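You operate a simulated robot arm through the tools that you are given. There is no shell and no other tool. Be economical: measure what you need, move in short steps, check, and stop when the job is done.

You run a simulated two-armed robot. Do the job below in one go: nothing can be reset, and whatever is moved stays where it is left.

JOB
Wind to the faulty label and stand its flag on the white block.
Fine: bench winder, window lamp on; the chart gives the flag's colour; brake back on LOCK.

It is judged by the outcome, as a careful person would: the job done as asked, and still so three seconds after it is handed in. It fails if anything else is knocked over, pushed out of place, dropped, spilled or broken.

ROBOT AND FRAMES
Two 6-joint arms with two-finger grippers on one trunk, on a base that drives. Base frame: it is fixed to the floor where the robot stands at the start and does not move with it; the origin is under the middle of the robot, x ahead of it, y to its left, z up. Readings come in mm, degrees, newtons and seconds.
The left shoulder is at the start at [70, 147, 1371], the right one opposite. With the tool pointing down near the work surface each hand reaches from about 420 to 700 mm from the robot's upright axis, wherever it stands, measured 20 degrees to its own side. Places, roughly: crank wheel [600, -600, 1000]; flag chart [900, -400, 1000]; focus knob [1000, -300, 1200]; green lamp switch [700, 0, 900]; left gold knob [900, -200, 1000]; magnifier [1000, -200, 1100]; red brake lever [600, -400, 1000]; red crank grip [700, -600, 1000]; right gold knob [800, -400, 1000]; strobe knob [700, -200, 900]; top of the white block [800, -300, 1000]; white strobe button [700, -100, 900]; window frame [900, -300, 1000]; yellow zero button [600, -400, 900]. Payload 2.45 kg a hand.
The TCP of each hand is the grasp point between the finger pads, 30 mm short of the fingertips. In the tool frame z runs along the fingers and y along their closing line. The gripper opens to 106 mm. The gripper's body begins 79 mm behind the TCP.
Orientation is told as [roll, pitch, yaw] about the base's x, y, z axes, in that order, counted from this pose: with the fingers straight down and closing along the base's y, the tool's x points along the base's -x, its y along +y and its z along -z.

CONTROLS
- The arms move only by the tool send_rows. It takes "left_plan", "right_plan" or both (then of equal length, played together; a hand with none holds still); each is a list of rows, each a list of 3 entries, a list of its own where there are three numbers: the shift along the tool's x, y, z in mm, then the turn, a rotation vector about the tool's x, y, z in degrees, then the finger opening in mm, from 0 to 106. In form: [[[dx, dy, dz], [wx, wy, wz], gripper], ...]. A call has 1 to 8 rows; each row is the pose to reach, as a shift and turn from the pose commanded when the call began, along the tool's axes at that moment. Each row takes 0.2 s and may step no farther than 50 mm and 8.6 degrees from the row before; otherwise, or with a gripper value out of range, the whole call is refused. A pose out of reach is approached as far as the arm can. The call stops where the force on the tool passes 70 N (or 10 N more than at its start, if that is more) or the arm is blocked; 0.2 s more then pass. The fingers move at their own pace (about 72 mm/s each) and stop on an object; they squeeze with about 25 N. The grip force told is the motor's: it shows also when the fingers shut on nothing. Time passes only in rows, and 0.2 s behind the last, so rows that repeat a pose let the fingers close. The reply holds the time, the measured pose of the TCP, the force on the tool along the base axes, the opening and the grip force, in the units named above and with some noise, with the torque about the TCP (base axes, N m) and any sound that the robot's microphone picked up.
- Cameras (640 x 400 px; columns grow to the right, rows downward): "scene" is now at [133.4, -37, 1607.3]; the picture's right is [-0.42, -0.91, 0.00], its down [-0.46, 0.21, -0.86] and it looks along [0.78, -0.36, -0.51] (base axes); focal length 296 px, centre (320, 200). "left" rides on the left gripper at [76, 2, -106] in its tool frame; the picture's right is [-0.02, 1.00, 0.00], its down [-0.78, -0.02, -0.62] and it looks along [-0.62, -0.01, 0.78] (tool axes); focal length 247 px, centre (320, 200). "right" rides on the right gripper at [76, -2, -106] in its tool frame; the picture's right is [0.02, 1.00, 0.00], its down [-0.78, 0.02, -0.62] and it looks along [-0.62, 0.01, 0.78] (tool axes); focal length 247 px, centre (320, 200). There is no depth. A picture from a camera that has moved, and an enlarged one, comes with that camera's place and axes in the base frame and with its lens.
- snapshot(camera): a new picture of that camera. It takes no simulated time.
- lift_body(by): slides the trunk up (or, below 0, down) by that many mm; the arms and the scene camera ride with it, the base frame stays. It gives what a move gives, with no picture.
- roll_base(legs): drives the robot by 1 to 6 legs, each [ahead, left, turn to the left] in mm, mm and degrees, along the robot's own axes; the way and the turn of a leg run together, so that a leg with both is an arc; at most 1500 mm and 180 degrees a leg. The arms and the cameras ride along, it lands a little off, and it stops where it bumps. It gives what a move gives.
- turn_head(pan, tilt): turns the head with the scene camera to pan (to the left, within 86 degrees either way) and tilt (down, from -29 to 69), counted from straight ahead of the robot. It gives what a move gives.
- enlarge(camera, box): a new picture of the part [left, top, right, bottom] of that camera's present view, enlarged. It takes no simulated time.
- sign_off(): hands the job in; it is judged then, once.

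Go step by step. Nothing tells you exact positions but the pictures and the camera data: compare them with the known pose of the tool, close in by small moves and look again before you grip or let go. The budget is 120 turns and 100 pictures, counting those below and the enlarged ones. Unless the task says otherwise, let go and move clear before handing in, and close with one line.

The tools are called after ">>>" by a JSON object that holds its "op" and its "data". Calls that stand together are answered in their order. send_rows: Moves the arms, as the interface text tells. Its arguments: {"type":"object","properties":{"left_plan":{"type":"array","items":{"type":"array"}},"right_plan":{"type":"array","items":{"type":"array"}}},"required":[]} The other tools are called the same way: lift_body (by) slides the trunk up or down; roll_base (legs) drives the base; turn_head (pan, tilt) turns the head that bears the scene camera; snapshot (camera) takes a picture; enlarge (camera, box) takes an enlarged picture of a part of a camera's view; sign_off () hands the job in.

At the start:

```text
time: 0.0
left_position: [603.8, 21.8, 1404.9]
left_tcp_rot: [-0.1, 0.0, -0.1]
left_ft_force: [0.5, -0.1, 0.0]
left_wrist_torque: [0.01, 0.01, -0.03]
left_opening: 106.0
left_finger_force: 0.1
right_position: [401.3, -465.9, 1267.4]
right_tcp_rot: [0.0, 0.0, 0.0]
right_ft_force: [-0.6, -0.2, 0.0]
right_wrist_torque: [-0.03, 0.0, 0.0]
right_opening: 105.9
right_finger_force: 0.0
trunk travel left (down, up): [-844.0, 96.0]
robot x, y, heading: [3.7, 1.3, -0.1]
head pan, tilt: [-24.8, 30.7]
```

scene: 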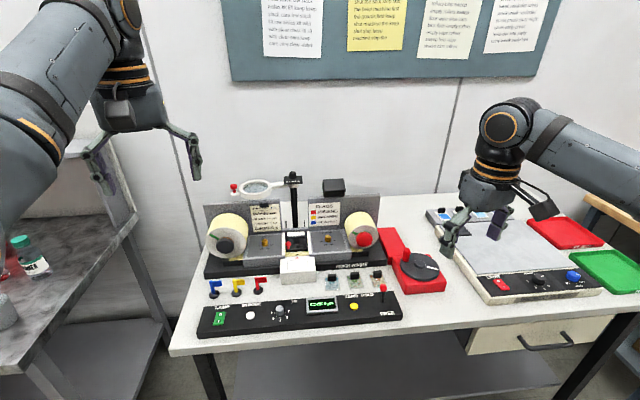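
right: 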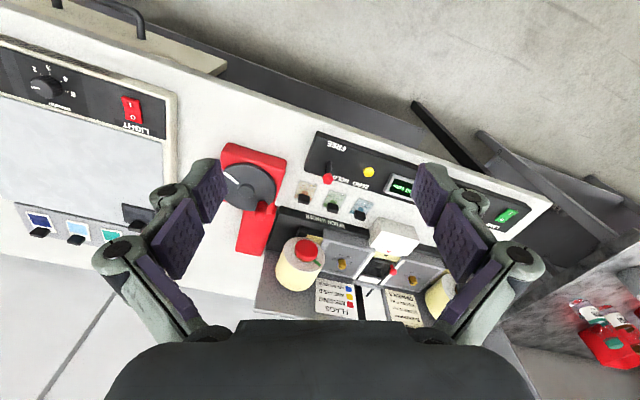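
left: 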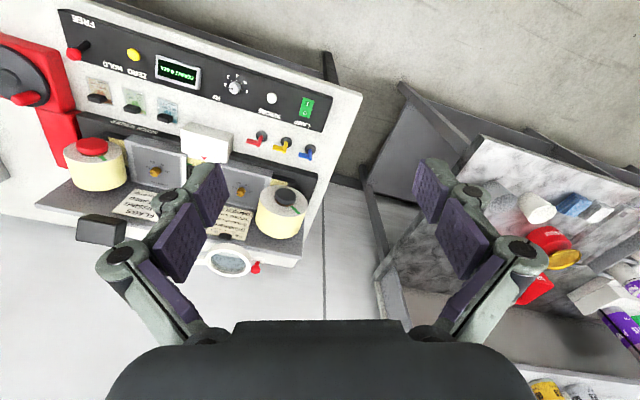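

I see the bench winder with its reels, window, flags, control panel and crank. I'll look closer at the panel, chart and papers first.

>>> {"op": "enlarge", "data": {"camera": "scene", "box": [190, 170, 450, 340]}}

>>> {"op": "enlarge", "data": {"camera": "scene", "box": [230, 190, 360, 270]}}

>>> {"op": "enlarge", "data": {"camera": "scene", "box": [190, 270, 420, 340]}}

```text
2.35 times, centred on (320, 255) of scene
camera zoom: at [133.4, -37.0, 1607.3], right [-0.42, -0.91, 0.0], down [-0.46, 0.21, -0.86], along [0.78, -0.36, -0.51], focal length 697 px, centre (320, 71)
```

zoom: 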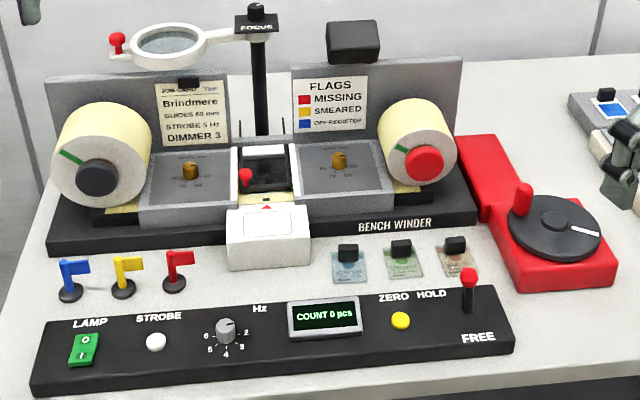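

```text
4.92 times, centred on (295, 230) of scene
camera zoom: at [133.4, -37.0, 1607.3], right [-0.42, -0.91, 0.0], down [-0.46, 0.21, -0.86], along [0.78, -0.36, -0.51], focal length 1458 px, centre (443, 52)
```

zoom: 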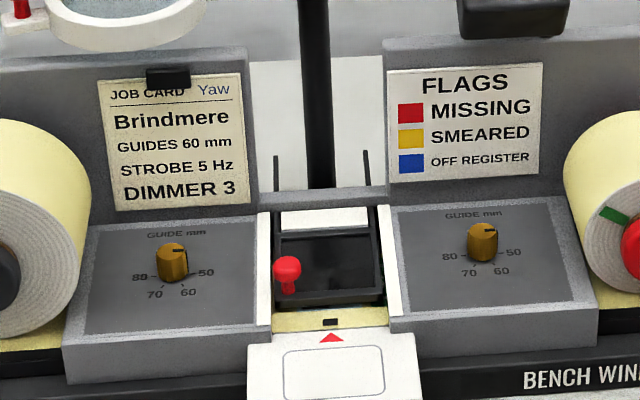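

```text
2.78 times, centred on (305, 305) of scene
camera zoom: at [133.4, -37.0, 1607.3], right [-0.42, -0.91, 0.0], down [-0.46, 0.21, -0.86], along [0.78, -0.36, -0.51], focal length 824 px, centre (362, -92)
```

zoom: 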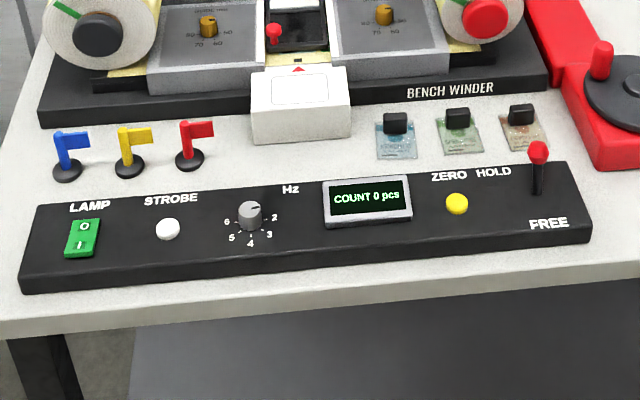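

I need to read the lever labels and the windows closer; using the wrist cameras.

>>> {"op": "enlarge", "data": {"camera": "left", "box": [50, 0, 210, 100]}}

>>> {"op": "enlarge", "data": {"camera": "right", "box": [260, 130, 440, 320]}}

```text
4.00 times, centred on (130, 50) of left
camera zoom: at [526.7, 23.5, 1511.7], right [0.02, 1.0, 0.0], down [0.78, -0.02, 0.62], along [0.62, -0.01, -0.78], focal length 988 px, centre (1080, 800)
```

zoom: 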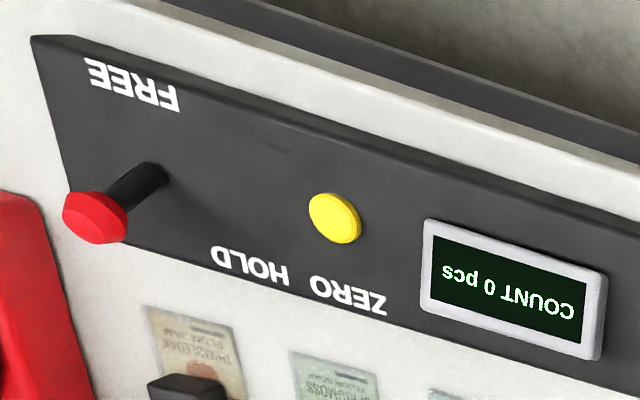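

```text
2.11 times, centred on (350, 225) of right
camera zoom: at [324.7, -466.5, 1373.9], right [-0.02, 1.0, 0.0], down [0.78, 0.02, 0.62], along [0.62, 0.01, -0.78], focal length 520 px, centre (257, 147)
```

zoom: 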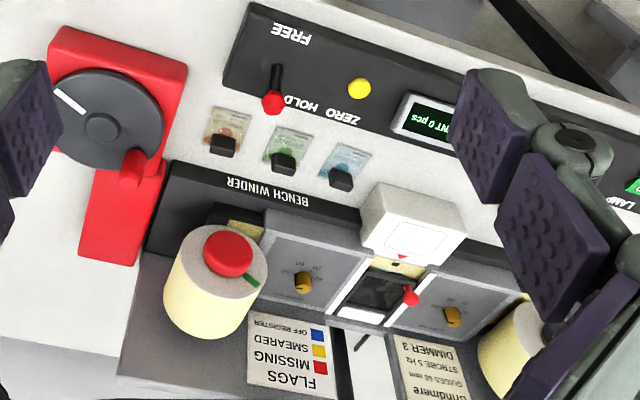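

Lever markings are HOLD/FREE as far as seen; I'll move the robot to face the winder and look from nearer.

>>> {"op": "roll_base", "data": {"legs": [[0, -300, 0]]}}

>>> {"op": "turn_head", "data": {"pan": 0, "tilt": 42}}

>>> {"op": "snapshot", "data": {"camera": "scene"}}

>>> {"op": "snapshot", "data": {"camera": "right"}}

>>> {"op": "snapshot", "data": {"camera": "left"}}

```text
time: 2.0
left_position: [603.5, -273.7, 1405.5]
left_tcp_rot: [-0.1, 0.1, 0.2]
left_ft_force: [0.2, 0.3, -0.5]
left_wrist_torque: [-0.04, -0.01, -0.01]
left_opening: 106.1
left_finger_force: 0.1
right_position: [402.7, -759.2, 1267.9]
right_tcp_rot: [-0.1, -0.1, 0.2]
right_ft_force: [0.7, 0.3, 0.6]
right_wrist_torque: [-0.02, 0.03, -0.03]
right_opening: 106.4
right_finger_force: 0.0
trunk travel left (down, up): [-844.0, 96.0]
robot x, y, heading: [5.1, -297.2, 0.1]
head pan, tilt: [-24.8, 30.7]
```

```text
time: 2.9
left_position: [603.1, -277.0, 1405.5]
left_tcp_rot: [0.1, 0.1, 0.1]
left_ft_force: [-0.7, 0.4, 0.2]
left_wrist_torque: [0.05, -0.01, 0.0]
left_opening: 106.0
left_finger_force: 0.1
right_position: [400.7, -764.0, 1267.8]
right_tcp_rot: [0.1, 0.0, 0.2]
right_ft_force: [0.4, -0.6, 0.2]
right_wrist_torque: [-0.01, -0.01, 0.01]
right_opening: 105.9
right_finger_force: 0.0
trunk travel left (down, up): [-844.0, 96.0]
robot x, y, heading: [1.4, -298.0, 0.1]
head pan, tilt: [0.0, 42.0]
```

```text
91 pictures are left
camera scene: at [135.4, -299.0, 1590.1], right [0.0, -1.0, 0.0], down [-0.67, 0.0, -0.74], along [0.74, 0.0, -0.67], focal length 296 px, centre (320, 200)
```

scene: 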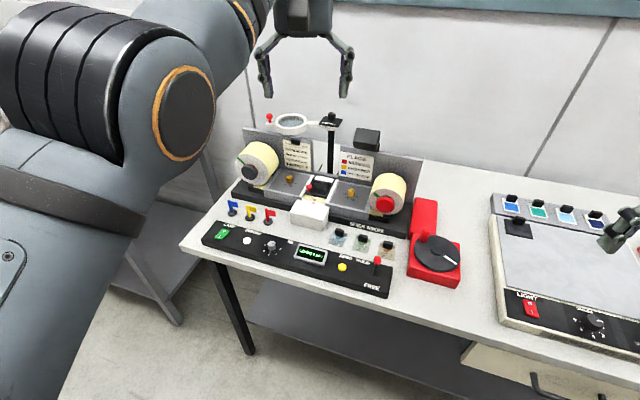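

```text
90 pictures are left
camera right: at [325.5, -765.8, 1373.5], right [-0.02, 1.0, 0.0], down [0.78, 0.02, 0.62], along [0.62, 0.02, -0.78], focal length 247 px, centre (320, 200)
```

right: 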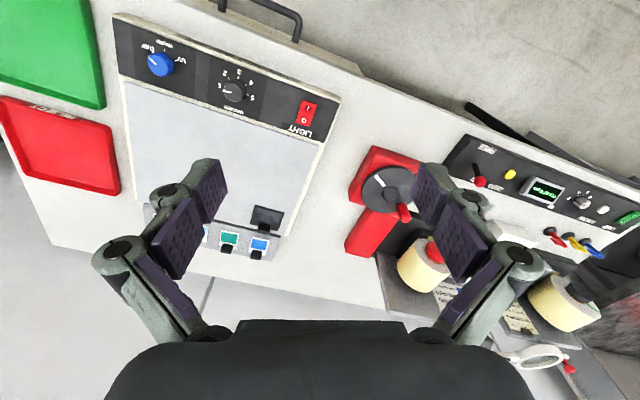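

```text
89 pictures are left
camera left: at [526.9, -275.5, 1511.7], right [0.02, 1.0, 0.0], down [0.78, -0.02, 0.62], along [0.62, -0.01, -0.78], focal length 247 px, centre (320, 200)
```

left: 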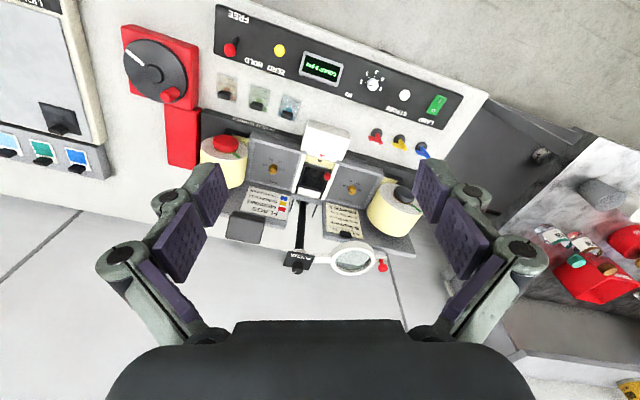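

The bench is turned about 19.5° clockwise to me. I'll turn to square up with it and stand centred before the white block.

>>> {"op": "roll_base", "data": {"legs": [[0, 0, -19.5], [40, 280, 0]]}}

>>> {"op": "turn_head", "data": {"pan": 0, "tilt": 45}}

>>> {"op": "snapshot", "data": {"camera": "scene"}}

```text
time: 6.0
left_position: [707.6, -228.8, 1404.5]
left_tcp_rot: [0.1, 0.0, -19.6]
left_ft_force: [0.2, -0.2, 0.0]
left_wrist_torque: [0.03, -0.05, 0.01]
left_opening: 105.9
left_finger_force: 0.0
right_position: [354.9, -617.4, 1266.6]
right_tcp_rot: [0.1, 0.0, -19.6]
right_ft_force: [0.1, -0.5, 0.0]
right_wrist_torque: [0.03, -0.01, 0.0]
right_opening: 106.0
right_finger_force: 0.0
trunk travel left (down, up): [-844.0, 96.0]
robot x, y, heading: [133.1, -45.5, -19.3]
head pan, tilt: [0.0, 42.0]
```

```text
time: 6.6
left_position: [709.1, -226.9, 1405.1]
left_tcp_rot: [0.1, 0.1, -19.5]
left_ft_force: [0.5, 0.2, 0.0]
left_wrist_torque: [0.02, 0.0, 0.01]
left_opening: 106.1
left_finger_force: 0.0
right_position: [355.7, -617.0, 1267.1]
right_tcp_rot: [0.1, -0.1, -19.6]
right_ft_force: [-0.7, 0.2, -0.1]
right_wrist_torque: [0.0, 0.01, 0.01]
right_opening: 105.8
right_finger_force: 0.1
trunk travel left (down, up): [-844.0, 96.0]
robot x, y, heading: [135.1, -43.6, -19.8]
head pan, tilt: [0.0, 45.0]
```

```text
88 pictures are left
camera scene: at [258.2, -87.7, 1585.8], right [-0.34, -0.94, 0.0], down [-0.67, 0.24, -0.71], along [0.67, -0.24, -0.71], focal length 296 px, centre (320, 200)
```

scene: 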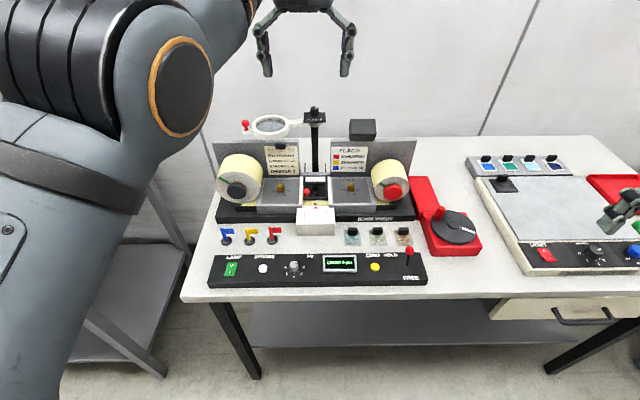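

>>> {"op": "enlarge", "data": {"camera": "scene", "box": [200, 215, 440, 295]}}

>>> {"op": "enlarge", "data": {"camera": "scene", "box": [230, 100, 410, 215]}}

>>> {"op": "snapshot", "data": {"camera": "left"}}

```text
2.67 times, centred on (320, 255) of scene
camera zoom: at [258.2, -87.7, 1585.8], right [-0.34, -0.94, 0.0], down [-0.67, 0.24, -0.71], along [0.67, -0.24, -0.71], focal length 790 px, centre (320, 53)
```

zoom: 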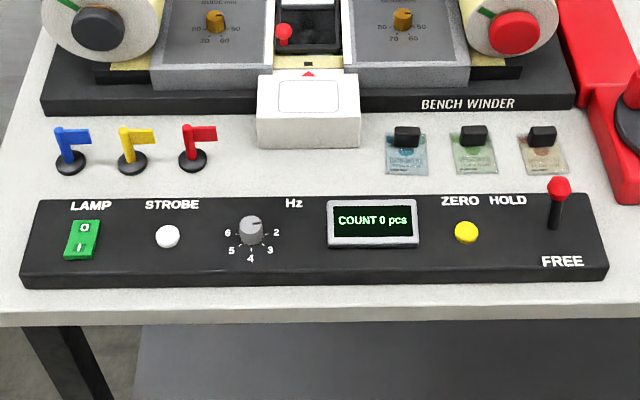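

```text
3.48 times, centred on (320, 158) of scene
camera zoom: at [258.2, -87.7, 1585.8], right [-0.34, -0.94, 0.0], down [-0.67, 0.24, -0.71], along [0.67, -0.24, -0.71], focal length 1030 px, centre (320, 348)
```

zoom: 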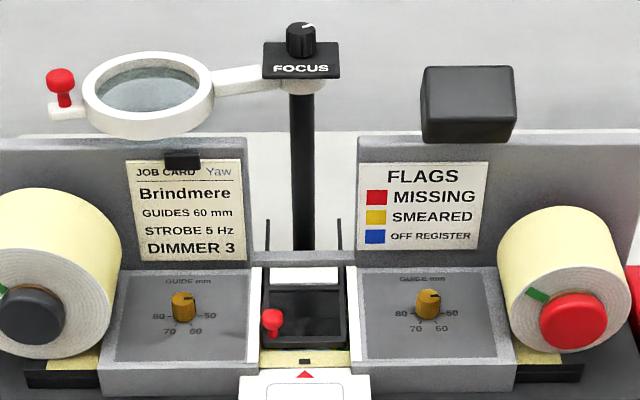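

```text
85 pictures are left
camera left: at [637.0, -199.0, 1511.8], right [0.36, 0.93, 0.0], down [0.73, -0.28, 0.62], along [0.58, -0.22, -0.78], focal length 247 px, centre (320, 200)
```

left: 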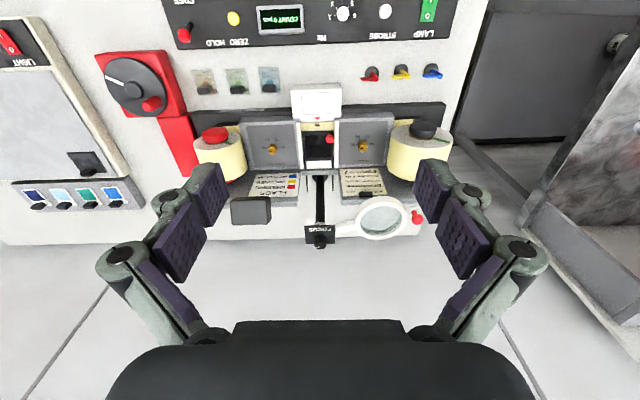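

>>> {"op": "enlarge", "data": {"camera": "scene", "box": [296, 170, 344, 200]}}

>>> {"op": "enlarge", "data": {"camera": "left", "box": [285, 80, 365, 180]}}

>>> {"op": "enlarge", "data": {"camera": "scene", "box": [340, 200, 500, 300]}}

```text
13.33 times, centred on (320, 185) of scene
camera zoom: at [258.2, -87.7, 1585.8], right [-0.34, -0.94, 0.0], down [-0.67, 0.24, -0.71], along [0.67, -0.24, -0.71], focal length 3949 px, centre (320, 400)
```

zoom: 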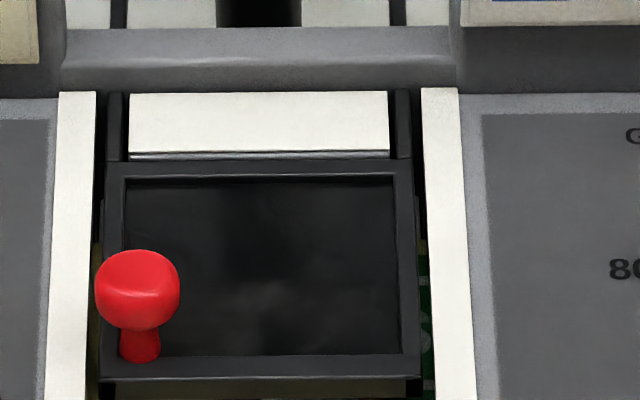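

```text
4.00 times, centred on (325, 130) of left
camera zoom: at [637.0, -199.0, 1511.8], right [0.36, 0.93, 0.0], down [0.73, -0.28, 0.62], along [0.58, -0.22, -0.78], focal length 988 px, centre (300, 480)
```

zoom: 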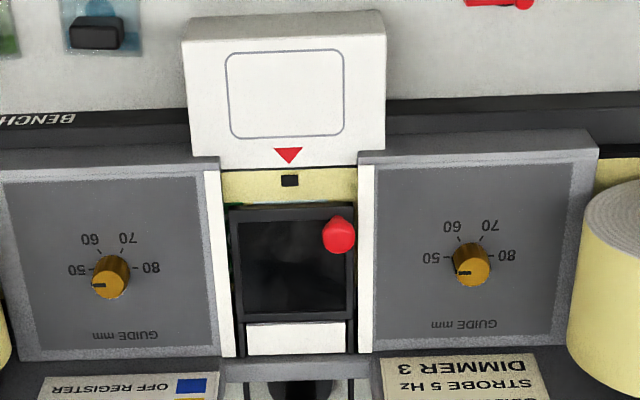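

```text
4.00 times, centred on (420, 250) of scene
camera zoom: at [258.2, -87.7, 1585.8], right [-0.34, -0.94, 0.0], down [-0.67, 0.24, -0.71], along [0.67, -0.24, -0.71], focal length 1185 px, centre (-80, 0)
```

zoom: 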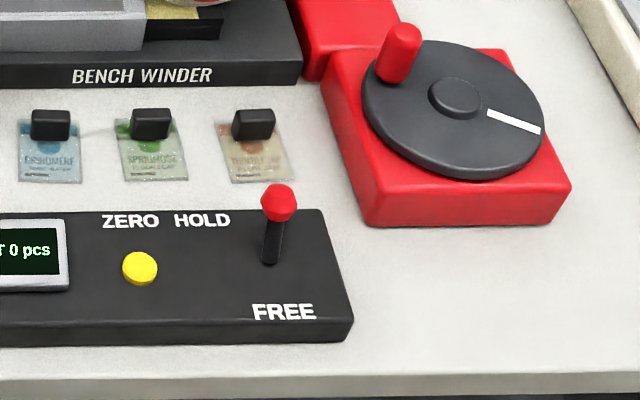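

I'll lower the trunk for better reach and then put the left hand above the lamp switch.

>>> {"op": "lift_body", "data": {"by": -130}}

>>> {"op": "snapshot", "data": {"camera": "left"}}

>>> {"op": "snapshot", "data": {"camera": "scene"}}

```text
time: 8.2
left_position: [709.4, -224.7, 1276.0]
left_tcp_rot: [0.0, 0.1, -19.6]
left_ft_force: [-0.4, -0.2, 0.3]
left_wrist_torque: [-0.03, -0.02, 0.0]
left_opening: 106.1
left_finger_force: 0.1
right_position: [355.4, -615.3, 1137.6]
right_tcp_rot: [0.0, 0.0, -19.7]
right_ft_force: [0.9, -0.3, 0.2]
right_wrist_torque: [-0.02, 0.02, 0.04]
right_opening: 106.0
right_finger_force: 0.0
trunk travel left (down, up): [-714.0, 226.0]
robot x, y, heading: [133.5, -40.8, -19.6]
head pan, tilt: [0.0, 45.0]
```

```text
81 pictures are left
camera left: at [637.4, -197.5, 1381.8], right [0.36, 0.93, 0.0], down [0.73, -0.28, 0.62], along [0.58, -0.22, -0.78], focal length 247 px, centre (320, 200)
```

left: 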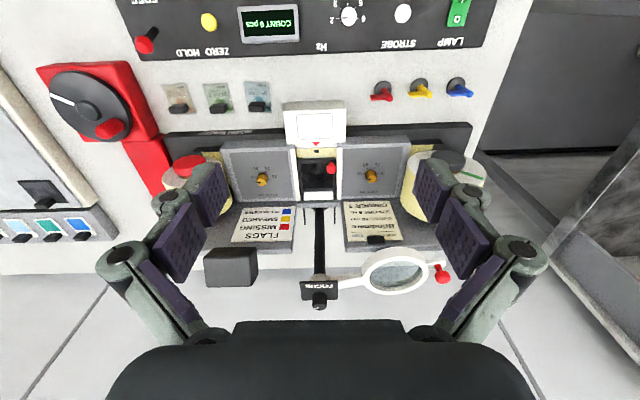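

```text
80 pictures are left
camera scene: at [258.7, -86.2, 1455.8], right [-0.34, -0.94, 0.0], down [-0.67, 0.24, -0.71], along [0.67, -0.24, -0.71], focal length 296 px, centre (320, 200)
```

scene: 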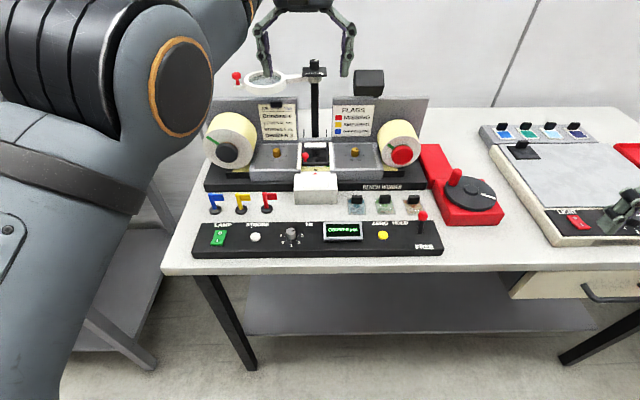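

The left hand goes to above the lower ("I") end of the lamp rocker, fingers shut.

>>> {"op": "send_rows", "data": {"left_plan": [[[12, 30, 20], [0, 0, 0], 60], [[24, 60, 40], [0, 0, 0], 30], [[36, 95, 65], [0, 0, 0], 0], [[48, 130, 95], [0, 0, 0], 0], [[60, 160, 130], [0, 0, 0], 0], [[72, 185, 165], [0, 0, 0], 0], [[82, 204, 205], [0, 0, 0], 0], [[82, 204, 240], [0, 0, 0], 0]]}}

>>> {"op": "snapshot", "data": {"camera": "left"}}

>>> {"op": "snapshot", "data": {"camera": "scene"}}

```text
time: 10.0
left_position: [843.5, -90.1, 1114.7]
left_tcp_rot: [0.0, 0.2, -19.6]
left_ft_force: [0.9, 0.2, 0.4]
left_wrist_torque: [-0.02, 0.02, 0.04]
left_opening: 0.1
left_finger_force: 25.0
left hand out of reach, approached as far as the arm can: row 1, 2, 3, 4, 5, 6, 7, 8
right_position: [356.3, -614.9, 1137.0]
right_tcp_rot: [0.0, 0.1, -19.5]
right_ft_force: [0.5, 0.0, 0.7]
right_wrist_torque: [0.04, 0.06, -0.02]
right_opening: 105.9
right_finger_force: 0.1
trunk travel left (down, up): [-714.0, 226.0]
robot x, y, heading: [129.4, -43.7, -19.7]
head pan, tilt: [0.0, 45.0]
```

```text
79 pictures are left
camera left: at [772.1, -62.4, 1221.7], right [0.36, 0.93, 0.0], down [0.73, -0.28, 0.62], along [0.58, -0.22, -0.79], focal length 247 px, centre (320, 200)
```

left: 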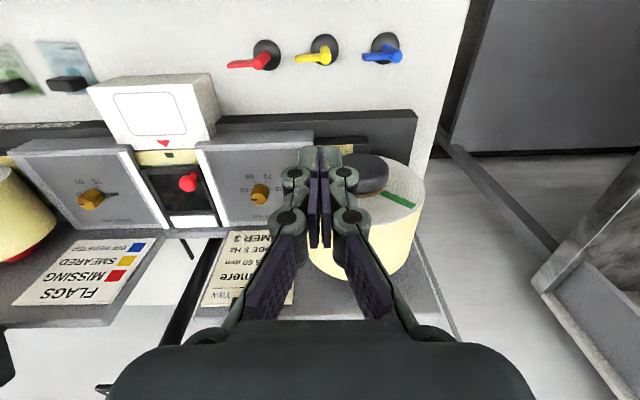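

```text
78 pictures are left
camera scene: at [260.9, -85.6, 1455.6], right [-0.33, -0.94, 0.0], down [-0.67, 0.24, -0.71], along [0.67, -0.24, -0.71], focal length 296 px, centre (320, 200)
```

scene: 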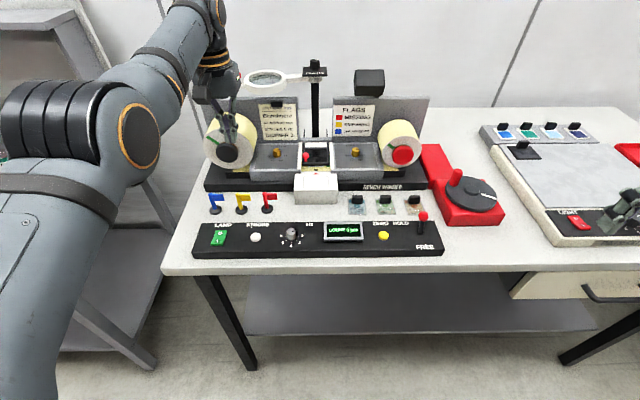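

Lowering the trunk made the near poses unreachable, so the hand went forward instead. I raise the trunk again (the hand goes up with it) and retry.

>>> {"op": "lift_body", "data": {"by": 130}}

>>> {"op": "send_rows", "data": {"left_plan": [[[30, 5, 0], [0, 0, 0], 0], [[70, 10, 0], [0, 0, 0], 0], [[110, 20, 0], [0, 0, 0], 0], [[145, 24, 0], [0, 0, 0], 0]]}}

```text
time: 11.6
left_position: [841.4, -91.2, 1246.2]
left_tcp_rot: [0.0, 0.3, -19.6]
left_ft_force: [0.3, -0.9, 0.4]
left_wrist_torque: [-0.01, 0.0, -0.01]
left_opening: 0.2
left_finger_force: 25.6
right_position: [355.8, -615.2, 1266.8]
right_tcp_rot: [0.0, 0.0, -19.6]
right_ft_force: [0.0, -0.8, 0.4]
right_wrist_torque: [0.05, 0.0, -0.02]
right_opening: 106.1
right_finger_force: 0.1
trunk travel left (down, up): [-844.0, 96.0]
robot x, y, heading: [135.2, -40.7, -19.5]
head pan, tilt: [0.0, 45.0]
```

```text
time: 12.6
left_position: [845.5, -69.0, 1268.8]
left_tcp_rot: [0.1, 0.3, -19.6]
left_ft_force: [0.4, 0.1, -0.3]
left_wrist_torque: [0.04, -0.02, 0.04]
left_opening: 0.0
left_finger_force: 24.6
left hand out of reach, approached as far as the arm can: row 1, 2, 3, 4
right_position: [356.1, -615.1, 1267.8]
right_tcp_rot: [0.1, 0.0, -19.5]
right_ft_force: [0.3, -1.2, 0.0]
right_wrist_torque: [-0.02, -0.01, 0.02]
right_opening: 105.9
right_finger_force: 0.0
trunk travel left (down, up): [-844.0, 96.0]
robot x, y, heading: [134.5, -45.9, -19.6]
head pan, tilt: [0.0, 45.0]
```

>>> {"op": "send_rows", "data": {"left_plan": [[[0, 0, 30], [0, 0, 0], 0], [[0, 0, 60], [0, 0, 0], 0]]}}

```text
time: 13.2
left_position: [854.0, -74.3, 1207.7]
left_tcp_rot: [0.0, 0.3, -19.6]
left_ft_force: [0.1, 0.4, 1.2]
left_wrist_torque: [-0.01, 0.02, 0.0]
left_opening: 0.0
left_finger_force: 24.5
left hand out of reach, approached as far as the arm can: row 1, 2
right_position: [357.7, -615.0, 1268.2]
right_tcp_rot: [0.0, 0.2, -19.6]
right_ft_force: [0.3, 0.1, -1.1]
right_wrist_torque: [-0.02, 0.04, 0.05]
right_opening: 106.0
right_finger_force: 0.0
trunk travel left (down, up): [-844.0, 96.0]
robot x, y, heading: [133.9, -43.6, -19.7]
head pan, tilt: [0.0, 45.0]
```

>>> {"op": "send_rows", "data": {"left_plan": [[[-20, 0, 0], [0, 0, 0], 0]]}}

>>> {"op": "send_rows", "data": {"left_plan": [[[40, 0, 0], [0, 0, 0], 0], [[80, 0, 0], [0, 0, 0], 0]]}}

```text
time: 13.6
left_position: [854.9, -73.9, 1205.1]
left_tcp_rot: [0.0, 0.2, -19.6]
left_ft_force: [-0.8, -0.3, -0.3]
left_wrist_torque: [0.0, 0.0, 0.0]
left_opening: 0.0
left_finger_force: 25.3
left hand out of reach, approached as far as the arm can: row 1
right_position: [355.2, -616.7, 1267.0]
right_tcp_rot: [-0.1, 0.0, -19.6]
right_ft_force: [-0.3, 0.3, -0.6]
right_wrist_torque: [-0.01, 0.03, 0.02]
right_opening: 106.1
right_finger_force: 0.1
trunk travel left (down, up): [-844.0, 96.0]
robot x, y, heading: [133.0, -44.4, -19.7]
head pan, tilt: [0.0, 45.0]
```

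```text
time: 14.2
left_position: [852.6, -74.4, 1208.0]
left_tcp_rot: [0.0, 0.2, -19.6]
left_ft_force: [-0.4, 0.1, -0.1]
left_wrist_torque: [-0.01, 0.02, 0.0]
left_opening: 0.1
left_finger_force: 25.0
left hand out of reach, approached as far as the arm can: row 1, 2
right_position: [356.1, -615.3, 1268.1]
right_tcp_rot: [0.0, -0.1, -19.5]
right_ft_force: [0.4, 0.0, 0.0]
right_wrist_torque: [0.0, 0.02, 0.02]
right_opening: 105.9
right_finger_force: 0.0
trunk travel left (down, up): [-844.0, 96.0]
robot x, y, heading: [137.0, -43.8, -19.7]
head pan, tilt: [0.0, 45.0]
```

The command seems to have run off far behind the arm's reach while the arm waits at its limit. I'll bring the commanded pose back to a sane place, higher up.

>>> {"op": "send_rows", "data": {"left_plan": [[[-30, -5, -30], [0, 0, 0], 0], [[-65, -8, -60], [0, 0, 0], 0], [[-110, -12, -80], [0, 0, 0], 0], [[-155, -18, -94], [0, 0, 0], 0], [[-200, -24, -94], [0, 0, 0], 0], [[-240, -24, -94], [0, 0, 0], 0]]}}

```text
time: 15.6
left_position: [845.3, -79.5, 1264.0]
left_tcp_rot: [-0.2, 0.2, -19.6]
left_ft_force: [0.7, 0.2, -0.8]
left_wrist_torque: [-0.01, 0.0, -0.02]
left_opening: 0.0
left_finger_force: 25.2
left hand out of reach, approached as far as the arm can: row 1, 2, 3, 4, 5, 6
right_position: [355.5, -615.8, 1266.3]
right_tcp_rot: [0.0, -0.1, -19.6]
right_ft_force: [0.2, 0.1, -0.1]
right_wrist_torque: [-0.03, 0.02, -0.01]
right_opening: 106.0
right_finger_force: 0.0
trunk travel left (down, up): [-844.0, 96.0]
robot x, y, heading: [135.9, -46.0, -19.4]
head pan, tilt: [0.0, 45.0]
```

>>> {"op": "send_rows", "data": {"left_plan": [[[-40, 0, 0], [0, 0, 0], 0], [[-80, 0, 0], [0, 0, 0], 0], [[-80, 0, 0], [0, 0, 0], 0]]}}

>>> {"op": "snapshot", "data": {"camera": "scene"}}

```text
time: 16.4
left_position: [846.7, -79.8, 1251.4]
left_tcp_rot: [0.0, 0.2, -19.6]
left_ft_force: [0.7, -0.8, 0.0]
left_wrist_torque: [0.0, 0.06, 0.0]
left_opening: 0.0
left_finger_force: 25.3
left hand out of reach, approached as far as the arm can: row 1, 2, 3
right_position: [355.8, -616.3, 1267.9]
right_tcp_rot: [-0.1, 0.0, -19.6]
right_ft_force: [0.7, -0.5, 1.0]
right_wrist_torque: [0.0, 0.01, -0.01]
right_opening: 106.1
right_finger_force: 0.1
trunk travel left (down, up): [-844.0, 96.0]
robot x, y, heading: [133.9, -44.0, -19.4]
head pan, tilt: [0.0, 45.0]
```

```text
77 pictures are left
camera scene: at [258.8, -86.3, 1585.8], right [-0.34, -0.94, 0.0], down [-0.67, 0.24, -0.71], along [0.67, -0.24, -0.71], focal length 296 px, centre (320, 200)
```

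scene: 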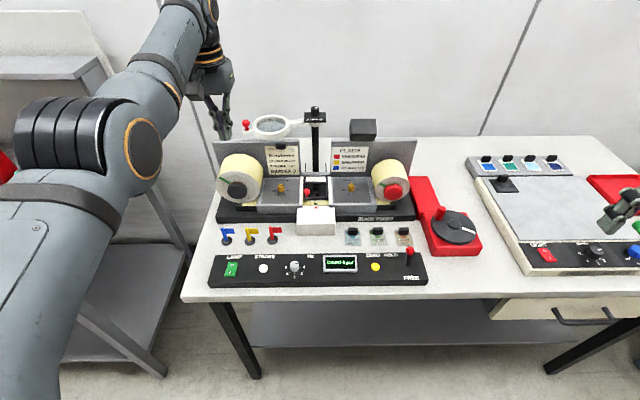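

>>> {"op": "send_rows", "data": {"left_plan": [[[-40, 0, 0], [0, 0, 0], 0], [[-80, 0, 0], [0, 0, 0], 0], [[-120, 0, 0], [0, 0, 0], 0]]}}

>>> {"op": "send_rows", "data": {"left_plan": [[[0, -40, 0], [0, 0, 0], 0], [[0, -80, 0], [0, 0, 0], 0], [[0, -120, 0], [0, 0, 0], 0]]}}

```text
time: 17.2
left_position: [848.9, -77.7, 1243.2]
left_tcp_rot: [0.0, 0.1, -19.7]
left_ft_force: [-0.3, 0.1, 0.7]
left_wrist_torque: [0.01, -0.02, -0.01]
left_opening: 0.1
left_finger_force: 25.4
left hand out of reach, approached as far as the arm can: row 1, 2, 3
right_position: [356.5, -615.6, 1267.4]
right_tcp_rot: [0.0, 0.0, -19.5]
right_ft_force: [0.0, -0.4, -0.7]
right_wrist_torque: [-0.01, 0.01, 0.0]
right_opening: 106.1
right_finger_force: 0.1
trunk travel left (down, up): [-844.0, 96.0]
robot x, y, heading: [135.6, -43.0, -19.4]
head pan, tilt: [0.0, 45.0]
```

```text
time: 18.0
left_position: [797.9, -186.1, 1242.2]
left_tcp_rot: [0.0, 0.1, -19.6]
left_ft_force: [-0.6, -0.9, -0.1]
left_wrist_torque: [0.0, 0.0, 0.0]
left_opening: 0.0
left_finger_force: 25.2
left hand out of reach, approached as far as the arm can: row 1, 2, 3
right_position: [355.4, -616.1, 1267.2]
right_tcp_rot: [0.1, 0.0, -19.6]
right_ft_force: [0.1, 0.3, -0.1]
right_wrist_torque: [-0.01, -0.05, 0.02]
right_opening: 106.1
right_finger_force: 0.0
trunk travel left (down, up): [-844.0, 96.0]
robot x, y, heading: [134.5, -42.8, -19.8]
head pan, tilt: [0.0, 45.0]
```

>>> {"op": "send_rows", "data": {"left_plan": [[[20, -10, -40], [0, 0, 0], 0], [[40, -20, -80], [0, 0, 0], 0], [[65, -30, -120], [0, 0, 0], 0], [[90, -45, -160], [0, 0, 0], 0], [[120, -65, -190], [0, 0, 0], 0], [[153, -84, -205], [0, 0, 0], 0], [[153, -84, -205], [0, 0, 0], 0]]}}

```text
time: 19.6
left_position: [719.7, -209.2, 1405.2]
left_tcp_rot: [0.2, 0.1, -19.6]
left_ft_force: [-0.3, -0.3, 0.8]
left_wrist_torque: [-0.01, -0.01, 0.03]
left_opening: 0.2
left_finger_force: 24.8
left hand out of reach, approached as far as the arm can: row 1, 2, 3, 4, 5, 6, 7
right_position: [354.4, -615.1, 1267.9]
right_tcp_rot: [0.1, 0.0, -19.6]
right_ft_force: [-0.4, -0.1, -0.2]
right_wrist_torque: [0.02, 0.0, 0.03]
right_opening: 106.1
right_finger_force: 0.0
trunk travel left (down, up): [-844.0, 96.0]
robot x, y, heading: [132.0, -40.1, -19.5]
head pan, tilt: [0.0, 45.0]
```

The left arm is in an awkward inner-limit posture; the right arm looks better placed. I'll park the left and test the right going down towards the bench.

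>>> {"op": "send_rows", "data": {"right_plan": [[[-10, 20, 30], [0, 0, 0], 60], [[-30, 50, 60], [0, 0, 0], 20], [[-50, 85, 90], [0, 0, 0], 0], [[-70, 120, 115], [0, 0, 0], 0], [[-90, 150, 140], [0, 0, 0], 0], [[-100, 180, 165], [0, 0, 0], 0], [[-110, 210, 185], [0, 0, 0], 0], [[-120, 240, 205], [0, 0, 0], 0]]}}

>>> {"op": "snapshot", "data": {"camera": "right"}}

>>> {"op": "snapshot", "data": {"camera": "scene"}}

```text
refused: row 3 steps farther than a row can; nothing moved
```

```text
76 pictures are left
camera right: at [282.1, -591.5, 1374.1], right [0.31, 0.95, 0.0], down [0.74, -0.25, 0.62], along [0.59, -0.2, -0.78], focal length 247 px, centre (320, 200)
```

right: 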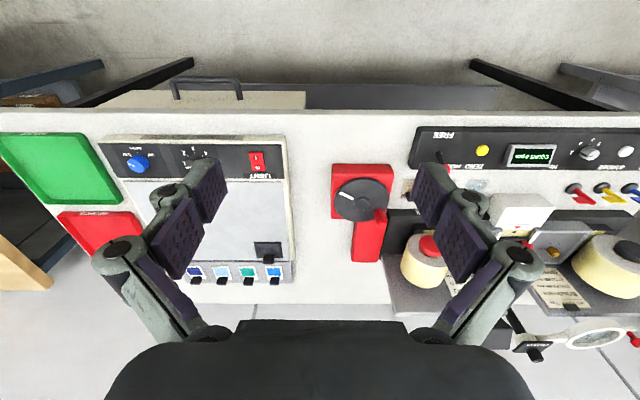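

```text
75 pictures are left
camera scene: at [257.7, -86.2, 1585.9], right [-0.34, -0.94, 0.0], down [-0.67, 0.24, -0.71], along [0.67, -0.24, -0.71], focal length 296 px, centre (320, 200)
```

scene: 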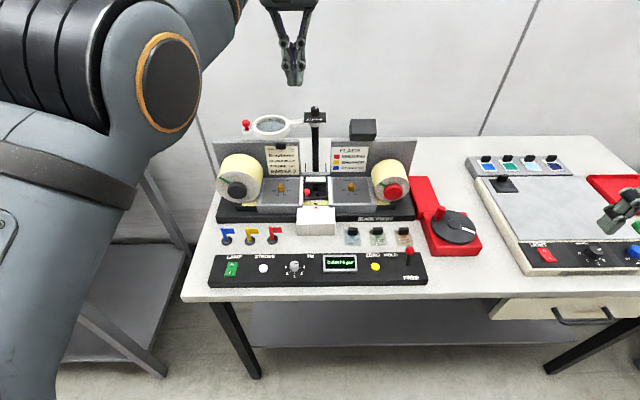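

>>> {"op": "send_rows", "data": {"right_plan": [[[-10, 20, 30], [0, 0, 0], 60], [[-25, 45, 58], [0, 0, 0], 20], [[-40, 75, 88], [0, 0, 0], 0], [[-60, 105, 115], [0, 0, 0], 0], [[-80, 135, 140], [0, 0, 0], 0], [[-90, 168, 165], [0, 0, 0], 0], [[-100, 200, 185], [0, 0, 0], 0], [[-110, 235, 205], [0, 0, 0], 0]]}}

>>> {"op": "snapshot", "data": {"camera": "right"}}

```text
time: 21.4
left_position: [723.6, -208.9, 1404.7]
left_tcp_rot: [0.0, 0.2, -19.7]
left_ft_force: [0.3, -0.1, 0.5]
left_wrist_torque: [-0.02, 0.06, 0.0]
left_opening: 0.1
left_finger_force: 24.8
right_position: [441.4, -502.0, 1071.1]
right_tcp_rot: [0.1, -0.1, -19.7]
right_ft_force: [-0.7, 0.2, -1.1]
right_wrist_torque: [-0.04, 0.01, 0.02]
right_opening: 0.2
right_finger_force: 24.5
right hand out of reach, approached as far as the arm can: row 5, 6, 7, 8
trunk travel left (down, up): [-844.0, 96.0]
robot x, y, heading: [131.7, -45.5, -19.4]
head pan, tilt: [0.0, 45.0]
```

```text
74 pictures are left
camera right: at [368.2, -477.2, 1177.8], right [0.31, 0.95, 0.0], down [0.74, -0.25, 0.62], along [0.59, -0.19, -0.78], focal length 247 px, centre (320, 200)
```

right: 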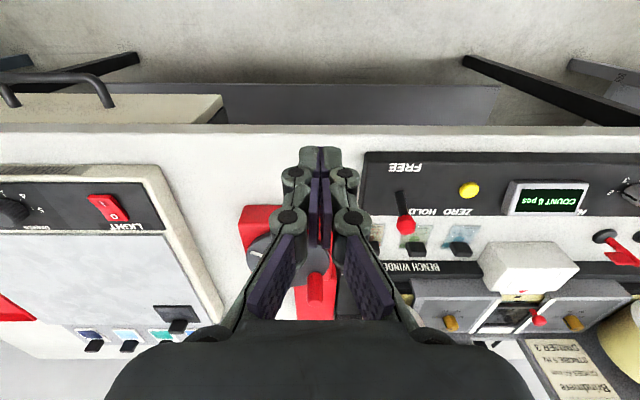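

The right hand stops short with the wrist perhaps at a limit; I'll test whether a little yaw frees it.

>>> {"op": "send_rows", "data": {"right_plan": [[[0, 0, 0], [0, 0, -8], 0], [[0, 0, 0], [0, 0, -16], 0], [[0, 0, 0], [0, 0, -24], 0], [[0, 0, 0], [0, 0, -24], 0]]}}

```text
time: 22.4
left_position: [720.9, -208.2, 1405.3]
left_tcp_rot: [0.0, 0.2, -19.6]
left_ft_force: [0.2, 0.2, 0.1]
left_wrist_torque: [0.04, 0.0, 0.01]
left_opening: 0.0
left_finger_force: 24.8
right_position: [437.6, -502.7, 1073.5]
right_tcp_rot: [-0.1, 0.0, 4.5]
right_ft_force: [-0.9, -0.3, 0.6]
right_wrist_torque: [-0.01, 0.01, 0.01]
right_opening: 0.0
right_finger_force: 25.1
trunk travel left (down, up): [-844.0, 96.0]
robot x, y, heading: [132.7, -43.2, -19.4]
head pan, tilt: [0.0, 45.0]
```

>>> {"op": "send_rows", "data": {"right_plan": [[[-29, 16, 0], [0, 0, 0], 0], [[-58, 32, 0], [0, 0, 0], 0], [[-87, 48, 0], [0, 0, 0], 0], [[-87, 48, 0], [0, 0, 0], 0]]}}

```text
time: 23.4
left_position: [721.7, -208.0, 1404.2]
left_tcp_rot: [0.0, 0.2, -19.6]
left_ft_force: [-0.3, 0.1, -1.4]
left_wrist_torque: [0.01, -0.01, -0.01]
left_opening: 0.0
left_finger_force: 24.8
right_position: [440.1, -498.9, 1082.7]
right_tcp_rot: [0.1, -0.1, 4.3]
right_ft_force: [0.1, 0.3, 1.2]
right_wrist_torque: [0.02, 0.02, -0.01]
right_opening: 0.1
right_finger_force: 24.2
right hand out of reach, approached as far as the arm can: row 1, 2, 3, 4
trunk travel left (down, up): [-844.0, 96.0]
robot x, y, heading: [132.5, -44.1, -19.3]
head pan, tilt: [0.0, 45.0]
```

>>> {"op": "send_rows", "data": {"right_plan": [[[0, 0, -40], [0, 0, 8], 0], [[0, -20, -80], [0, 0, 16], 0], [[0, -40, -100], [0, 0, 24], 0], [[0, -40, -100], [0, 0, 24], 0]]}}

```text
time: 24.4
left_position: [721.6, -209.2, 1405.3]
left_tcp_rot: [0.0, 0.2, -19.6]
left_ft_force: [-0.5, -0.9, 0.3]
left_wrist_torque: [-0.01, 0.04, 0.02]
left_opening: 0.1
left_finger_force: 25.3
right_position: [441.3, -540.3, 1182.9]
right_tcp_rot: [0.1, -0.1, -19.7]
right_ft_force: [-0.4, 0.5, 0.6]
right_wrist_torque: [-0.04, -0.01, 0.02]
right_opening: 0.0
right_finger_force: 25.3
trunk travel left (down, up): [-844.0, 96.0]
robot x, y, heading: [133.0, -47.5, -19.7]
head pan, tilt: [0.0, 45.0]
```

>>> {"op": "send_rows", "data": {"right_plan": [[[-20, 0, 0], [0, 0, 0], 0], [[-40, 0, 0], [0, 0, 0], 0], [[-60, 0, 0], [0, 0, 0], 0], [[-80, 0, 0], [0, 0, 0], 0]]}}

```text
time: 25.4
left_position: [722.1, -209.0, 1404.5]
left_tcp_rot: [0.1, 0.3, -19.6]
left_ft_force: [0.5, -0.5, -0.2]
left_wrist_torque: [-0.02, -0.01, 0.02]
left_opening: 0.0
left_finger_force: 24.5
right_position: [482.0, -576.9, 1179.5]
right_tcp_rot: [0.0, 0.1, -19.7]
right_ft_force: [0.7, 0.2, -1.0]
right_wrist_torque: [-0.01, 0.05, 0.0]
right_opening: 0.0
right_finger_force: 25.4
right hand out of reach, approached as far as the arm can: row 2, 3, 4
trunk travel left (down, up): [-844.0, 96.0]
robot x, y, heading: [132.6, -41.4, -19.6]
head pan, tilt: [0.0, 45.0]
```

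I want to see the right arm's posture, to understand this limit.

>>> {"op": "turn_head", "data": {"pan": -60, "tilt": 25}}

>>> {"op": "snapshot", "data": {"camera": "scene"}}

>>> {"op": "turn_head", "data": {"pan": 50, "tilt": 10}}

>>> {"op": "snapshot", "data": {"camera": "scene"}}

```text
time: 26.7
left_position: [722.0, -210.6, 1404.3]
left_tcp_rot: [0.0, 0.2, -19.6]
left_ft_force: [-0.1, 0.2, -0.1]
left_wrist_torque: [0.0, 0.02, 0.0]
left_opening: 0.1
left_finger_force: 24.7
right_position: [481.5, -576.5, 1180.0]
right_tcp_rot: [0.1, -0.2, -19.7]
right_ft_force: [0.2, 0.1, -0.2]
right_wrist_torque: [0.02, 0.01, -0.01]
right_opening: 0.0
right_finger_force: 24.8
trunk travel left (down, up): [-844.0, 96.0]
robot x, y, heading: [132.6, -46.3, -19.4]
head pan, tilt: [-60.0, 25.0]
```

```text
73 pictures are left
camera scene: at [199.1, -149.8, 1616.3], right [-0.98, -0.18, 0.0], down [-0.08, 0.42, -0.91], along [0.16, -0.89, -0.42], focal length 296 px, centre (320, 200)
```

scene: 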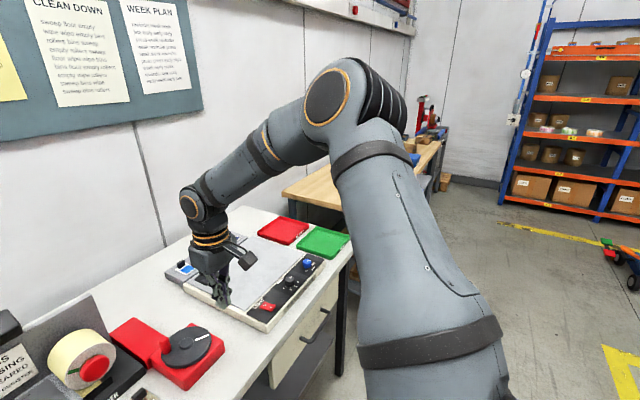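

```text
time: 28.6
left_position: [721.4, -208.3, 1404.5]
left_tcp_rot: [-0.1, 0.2, -19.6]
left_ft_force: [0.4, -0.3, 0.6]
left_wrist_torque: [0.01, -0.02, 0.0]
left_opening: 0.0
left_finger_force: 25.0
right_position: [481.2, -577.4, 1180.5]
right_tcp_rot: [0.1, -0.1, -19.6]
right_ft_force: [-0.2, 1.2, 0.2]
right_wrist_torque: [-0.01, 0.02, -0.01]
right_opening: 0.0
right_finger_force: 25.3
trunk travel left (down, up): [-844.0, 96.0]
robot x, y, heading: [134.4, -42.2, -19.7]
head pan, tilt: [50.0, 10.0]
```

```text
72 pictures are left
camera scene: at [262.5, -12.1, 1640.7], right [0.51, -0.86, 0.0], down [-0.15, -0.09, -0.98], along [0.85, 0.5, -0.17], focal length 296 px, centre (320, 200)
```

scene: 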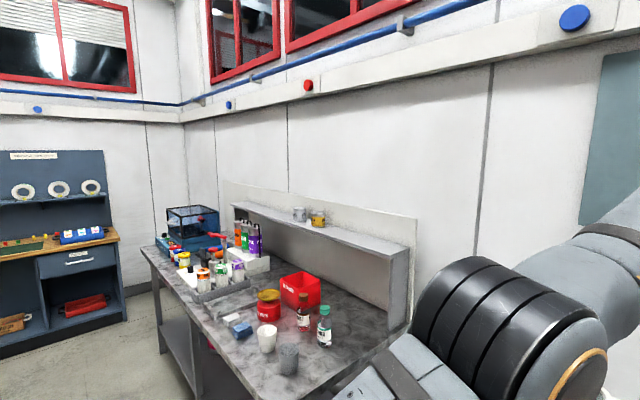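

Both arms are UR-like with elbows out. I'll test turning the right hand's yaw the other way, then move inward.

>>> {"op": "send_rows", "data": {"right_plan": [[[0, 0, 0], [0, 0, 8], 0], [[0, 0, 0], [0, 0, 16], 0], [[0, 0, 0], [0, 0, 24], 0], [[0, 0, 0], [0, 0, 32], 0], [[-15, 10, 0], [0, 0, 32], 0], [[-30, 20, 0], [0, 0, 32], 0], [[-45, 40, 0], [0, 0, 32], 0], [[-60, 60, 0], [0, 0, 32], 0]]}}

```text
time: 30.4
left_position: [721.1, -208.6, 1405.6]
left_tcp_rot: [0.0, 0.2, -19.6]
left_ft_force: [0.2, 0.3, -0.3]
left_wrist_torque: [-0.01, -0.01, -0.01]
left_opening: 0.0
left_finger_force: 24.9
right_position: [480.4, -573.0, 1178.2]
right_tcp_rot: [0.1, -0.1, -51.6]
right_ft_force: [0.0, -1.1, 1.0]
right_wrist_torque: [-0.01, 0.01, 0.01]
right_opening: 0.0
right_finger_force: 25.1
right hand out of reach, approached as far as the arm can: row 5, 6, 7, 8
trunk travel left (down, up): [-844.0, 96.0]
robot x, y, heading: [132.8, -44.7, -19.4]
head pan, tilt: [50.0, 10.0]
```

The limit seems to be a shoulder-singularity zone; the hand must pass below it. I'll raise the trunk, lower the hand in front of the bench edge, then go in.

>>> {"op": "lift_body", "data": {"by": 92}}

>>> {"op": "send_rows", "data": {"right_plan": [[[20, -3, 10], [0, 0, -8], 0], [[40, -6, 30], [0, 0, -16], 0], [[60, -10, 60], [0, 0, -24], 0], [[72, -13, 95], [0, 0, -32], 0], [[72, -13, 135], [0, 0, -32], 0], [[72, -13, 175], [0, 0, -32], 0], [[72, -13, 210], [0, 0, -32], 0]]}}

>>> {"op": "send_rows", "data": {"right_plan": [[[0, 30, 0], [0, 0, 0], 0], [[-10, 65, 0], [0, 0, 0], 0], [[-20, 100, 0], [0, 0, 0], 0], [[-30, 130, 0], [0, 0, 0], 0]]}}

```text
time: 31.6
left_position: [721.3, -209.1, 1497.0]
left_tcp_rot: [0.0, 0.2, -19.6]
left_ft_force: [-0.3, 0.0, -0.7]
left_wrist_torque: [-0.01, 0.0, -0.03]
left_opening: 0.2
left_finger_force: 25.5
right_position: [480.7, -573.4, 1268.8]
right_tcp_rot: [0.2, 0.0, -51.6]
right_ft_force: [0.6, 0.4, -0.8]
right_wrist_torque: [0.02, 0.01, -0.02]
right_opening: 0.0
right_finger_force: 24.9
trunk travel left (down, up): [-936.0, 4.0]
robot x, y, heading: [133.4, -42.2, -19.4]
head pan, tilt: [50.0, 10.0]
```

```text
time: 33.2
left_position: [723.2, -210.9, 1496.5]
left_tcp_rot: [0.1, 0.3, -19.7]
left_ft_force: [-0.5, -0.3, 0.2]
left_wrist_torque: [-0.03, 0.02, -0.02]
left_opening: 0.3
left_finger_force: 25.4
right_position: [424.9, -525.5, 1057.3]
right_tcp_rot: [0.2, -0.1, -19.6]
right_ft_force: [0.8, 0.0, -0.8]
right_wrist_torque: [0.03, 0.01, -0.01]
right_opening: 0.1
right_finger_force: 24.8
trunk travel left (down, up): [-936.0, 4.0]
robot x, y, heading: [131.0, -40.9, -19.7]
head pan, tilt: [50.0, 10.0]
```

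```text
time: 34.2
left_position: [719.7, -209.7, 1496.8]
left_tcp_rot: [0.0, 0.2, -19.5]
left_ft_force: [-0.4, -0.4, -0.1]
left_wrist_torque: [-0.05, -0.01, 0.05]
left_opening: 0.0
left_finger_force: 25.4
right_position: [405.5, -477.4, 1087.8]
right_tcp_rot: [0.1, -0.1, -19.6]
right_ft_force: [-0.5, 0.3, 0.6]
right_wrist_torque: [-0.02, 0.0, 0.01]
right_opening: 0.0
right_finger_force: 25.1
right hand out of reach, approached as far as the arm can: row 1, 2, 3, 4
trunk travel left (down, up): [-936.0, 4.0]
robot x, y, heading: [132.0, -47.7, -19.5]
head pan, tilt: [50.0, 10.0]
```

The right arm works only outward of about 39° to its own side. I'll use that: lift the right hand outward, then turn the robot 40° left so that zone lies over the winder.

>>> {"op": "send_rows", "data": {"right_plan": [[[-5, -25, -35], [0, 0, 0], 0], [[-15, -55, -65], [0, 0, 0], 0], [[-22, -80, -95], [0, 0, 0], 0], [[-28, -103, -120], [0, 0, 0], 0]]}}

>>> {"op": "roll_base", "data": {"legs": [[0, 0, 40]]}}

>>> {"op": "turn_head", "data": {"pan": -40, "tilt": 48}}

>>> {"op": "snapshot", "data": {"camera": "scene"}}

>>> {"op": "snapshot", "data": {"camera": "right"}}

```text
time: 35.2
left_position: [720.9, -209.1, 1496.3]
left_tcp_rot: [0.1, 0.3, -19.6]
left_ft_force: [-0.7, 0.4, -0.1]
left_wrist_torque: [0.01, 0.0, -0.01]
left_opening: 0.2
left_finger_force: 24.7
right_position: [397.3, -589.2, 1208.6]
right_tcp_rot: [0.2, 0.0, -19.5]
right_ft_force: [0.0, -0.3, 0.3]
right_wrist_torque: [0.0, 0.0, -0.02]
right_opening: 0.2
right_finger_force: 24.6
trunk travel left (down, up): [-936.0, 4.0]
robot x, y, heading: [134.9, -46.1, -19.5]
head pan, tilt: [50.0, 10.0]
```

```text
time: 37.5
left_position: [695.0, 200.4, 1497.8]
left_tcp_rot: [0.2, 0.2, 19.7]
left_ft_force: [-1.2, 0.2, -0.4]
left_wrist_torque: [0.02, 0.02, 0.0]
left_opening: 0.0
left_finger_force: 25.4
right_position: [683.4, -298.4, 1208.6]
right_tcp_rot: [0.1, -0.1, 19.8]
right_ft_force: [-0.1, 0.0, -0.1]
right_wrist_torque: [0.05, -0.01, -0.02]
right_opening: 0.0
right_finger_force: 24.6
trunk travel left (down, up): [-936.0, 4.0]
robot x, y, heading: [134.7, -44.4, 19.8]
head pan, tilt: [50.0, 10.0]
```

```text
time: 39.1
left_position: [693.7, 202.0, 1496.5]
left_tcp_rot: [0.0, 0.2, 19.7]
left_ft_force: [0.0, 0.2, -0.4]
left_wrist_torque: [0.01, -0.02, 0.02]
left_opening: 0.0
left_finger_force: 24.8
right_position: [683.3, -296.6, 1209.4]
right_tcp_rot: [0.1, -0.1, 19.8]
right_ft_force: [-0.2, 1.0, -0.6]
right_wrist_torque: [0.04, 0.0, 0.0]
right_opening: 0.1
right_finger_force: 24.6
trunk travel left (down, up): [-936.0, 4.0]
robot x, y, heading: [137.4, -41.6, 19.9]
head pan, tilt: [-40.0, 48.0]
```

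```text
71 pictures are left
camera scene: at [256.3, -52.1, 1673.6], right [-0.34, -0.94, 0.0], down [-0.7, 0.26, -0.67], along [0.63, -0.23, -0.74], focal length 296 px, centre (320, 200)
```

scene: 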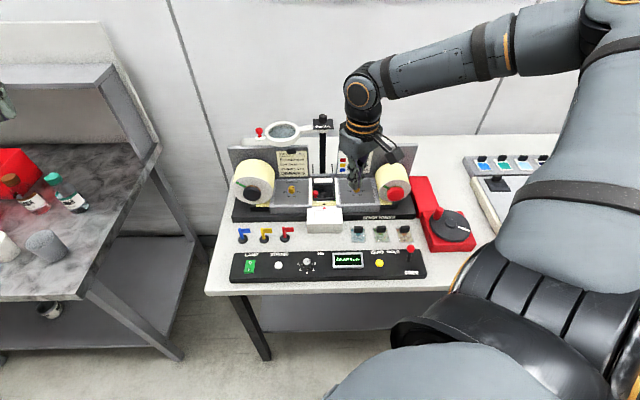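

```text
70 pictures are left
camera right: at [612.0, -323.8, 1315.3], right [-0.36, 0.93, 0.0], down [0.73, 0.28, 0.62], along [0.58, 0.22, -0.78], focal length 247 px, centre (320, 200)
```

right: 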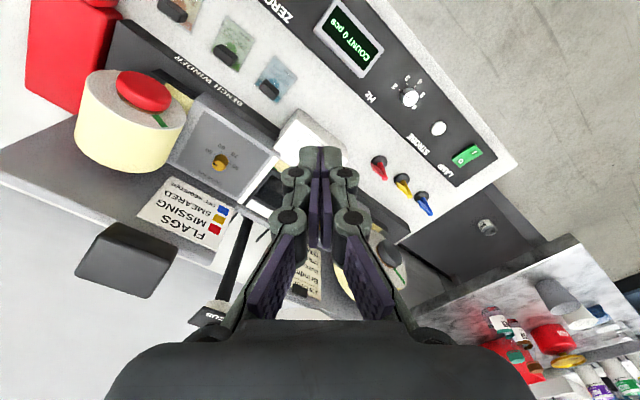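

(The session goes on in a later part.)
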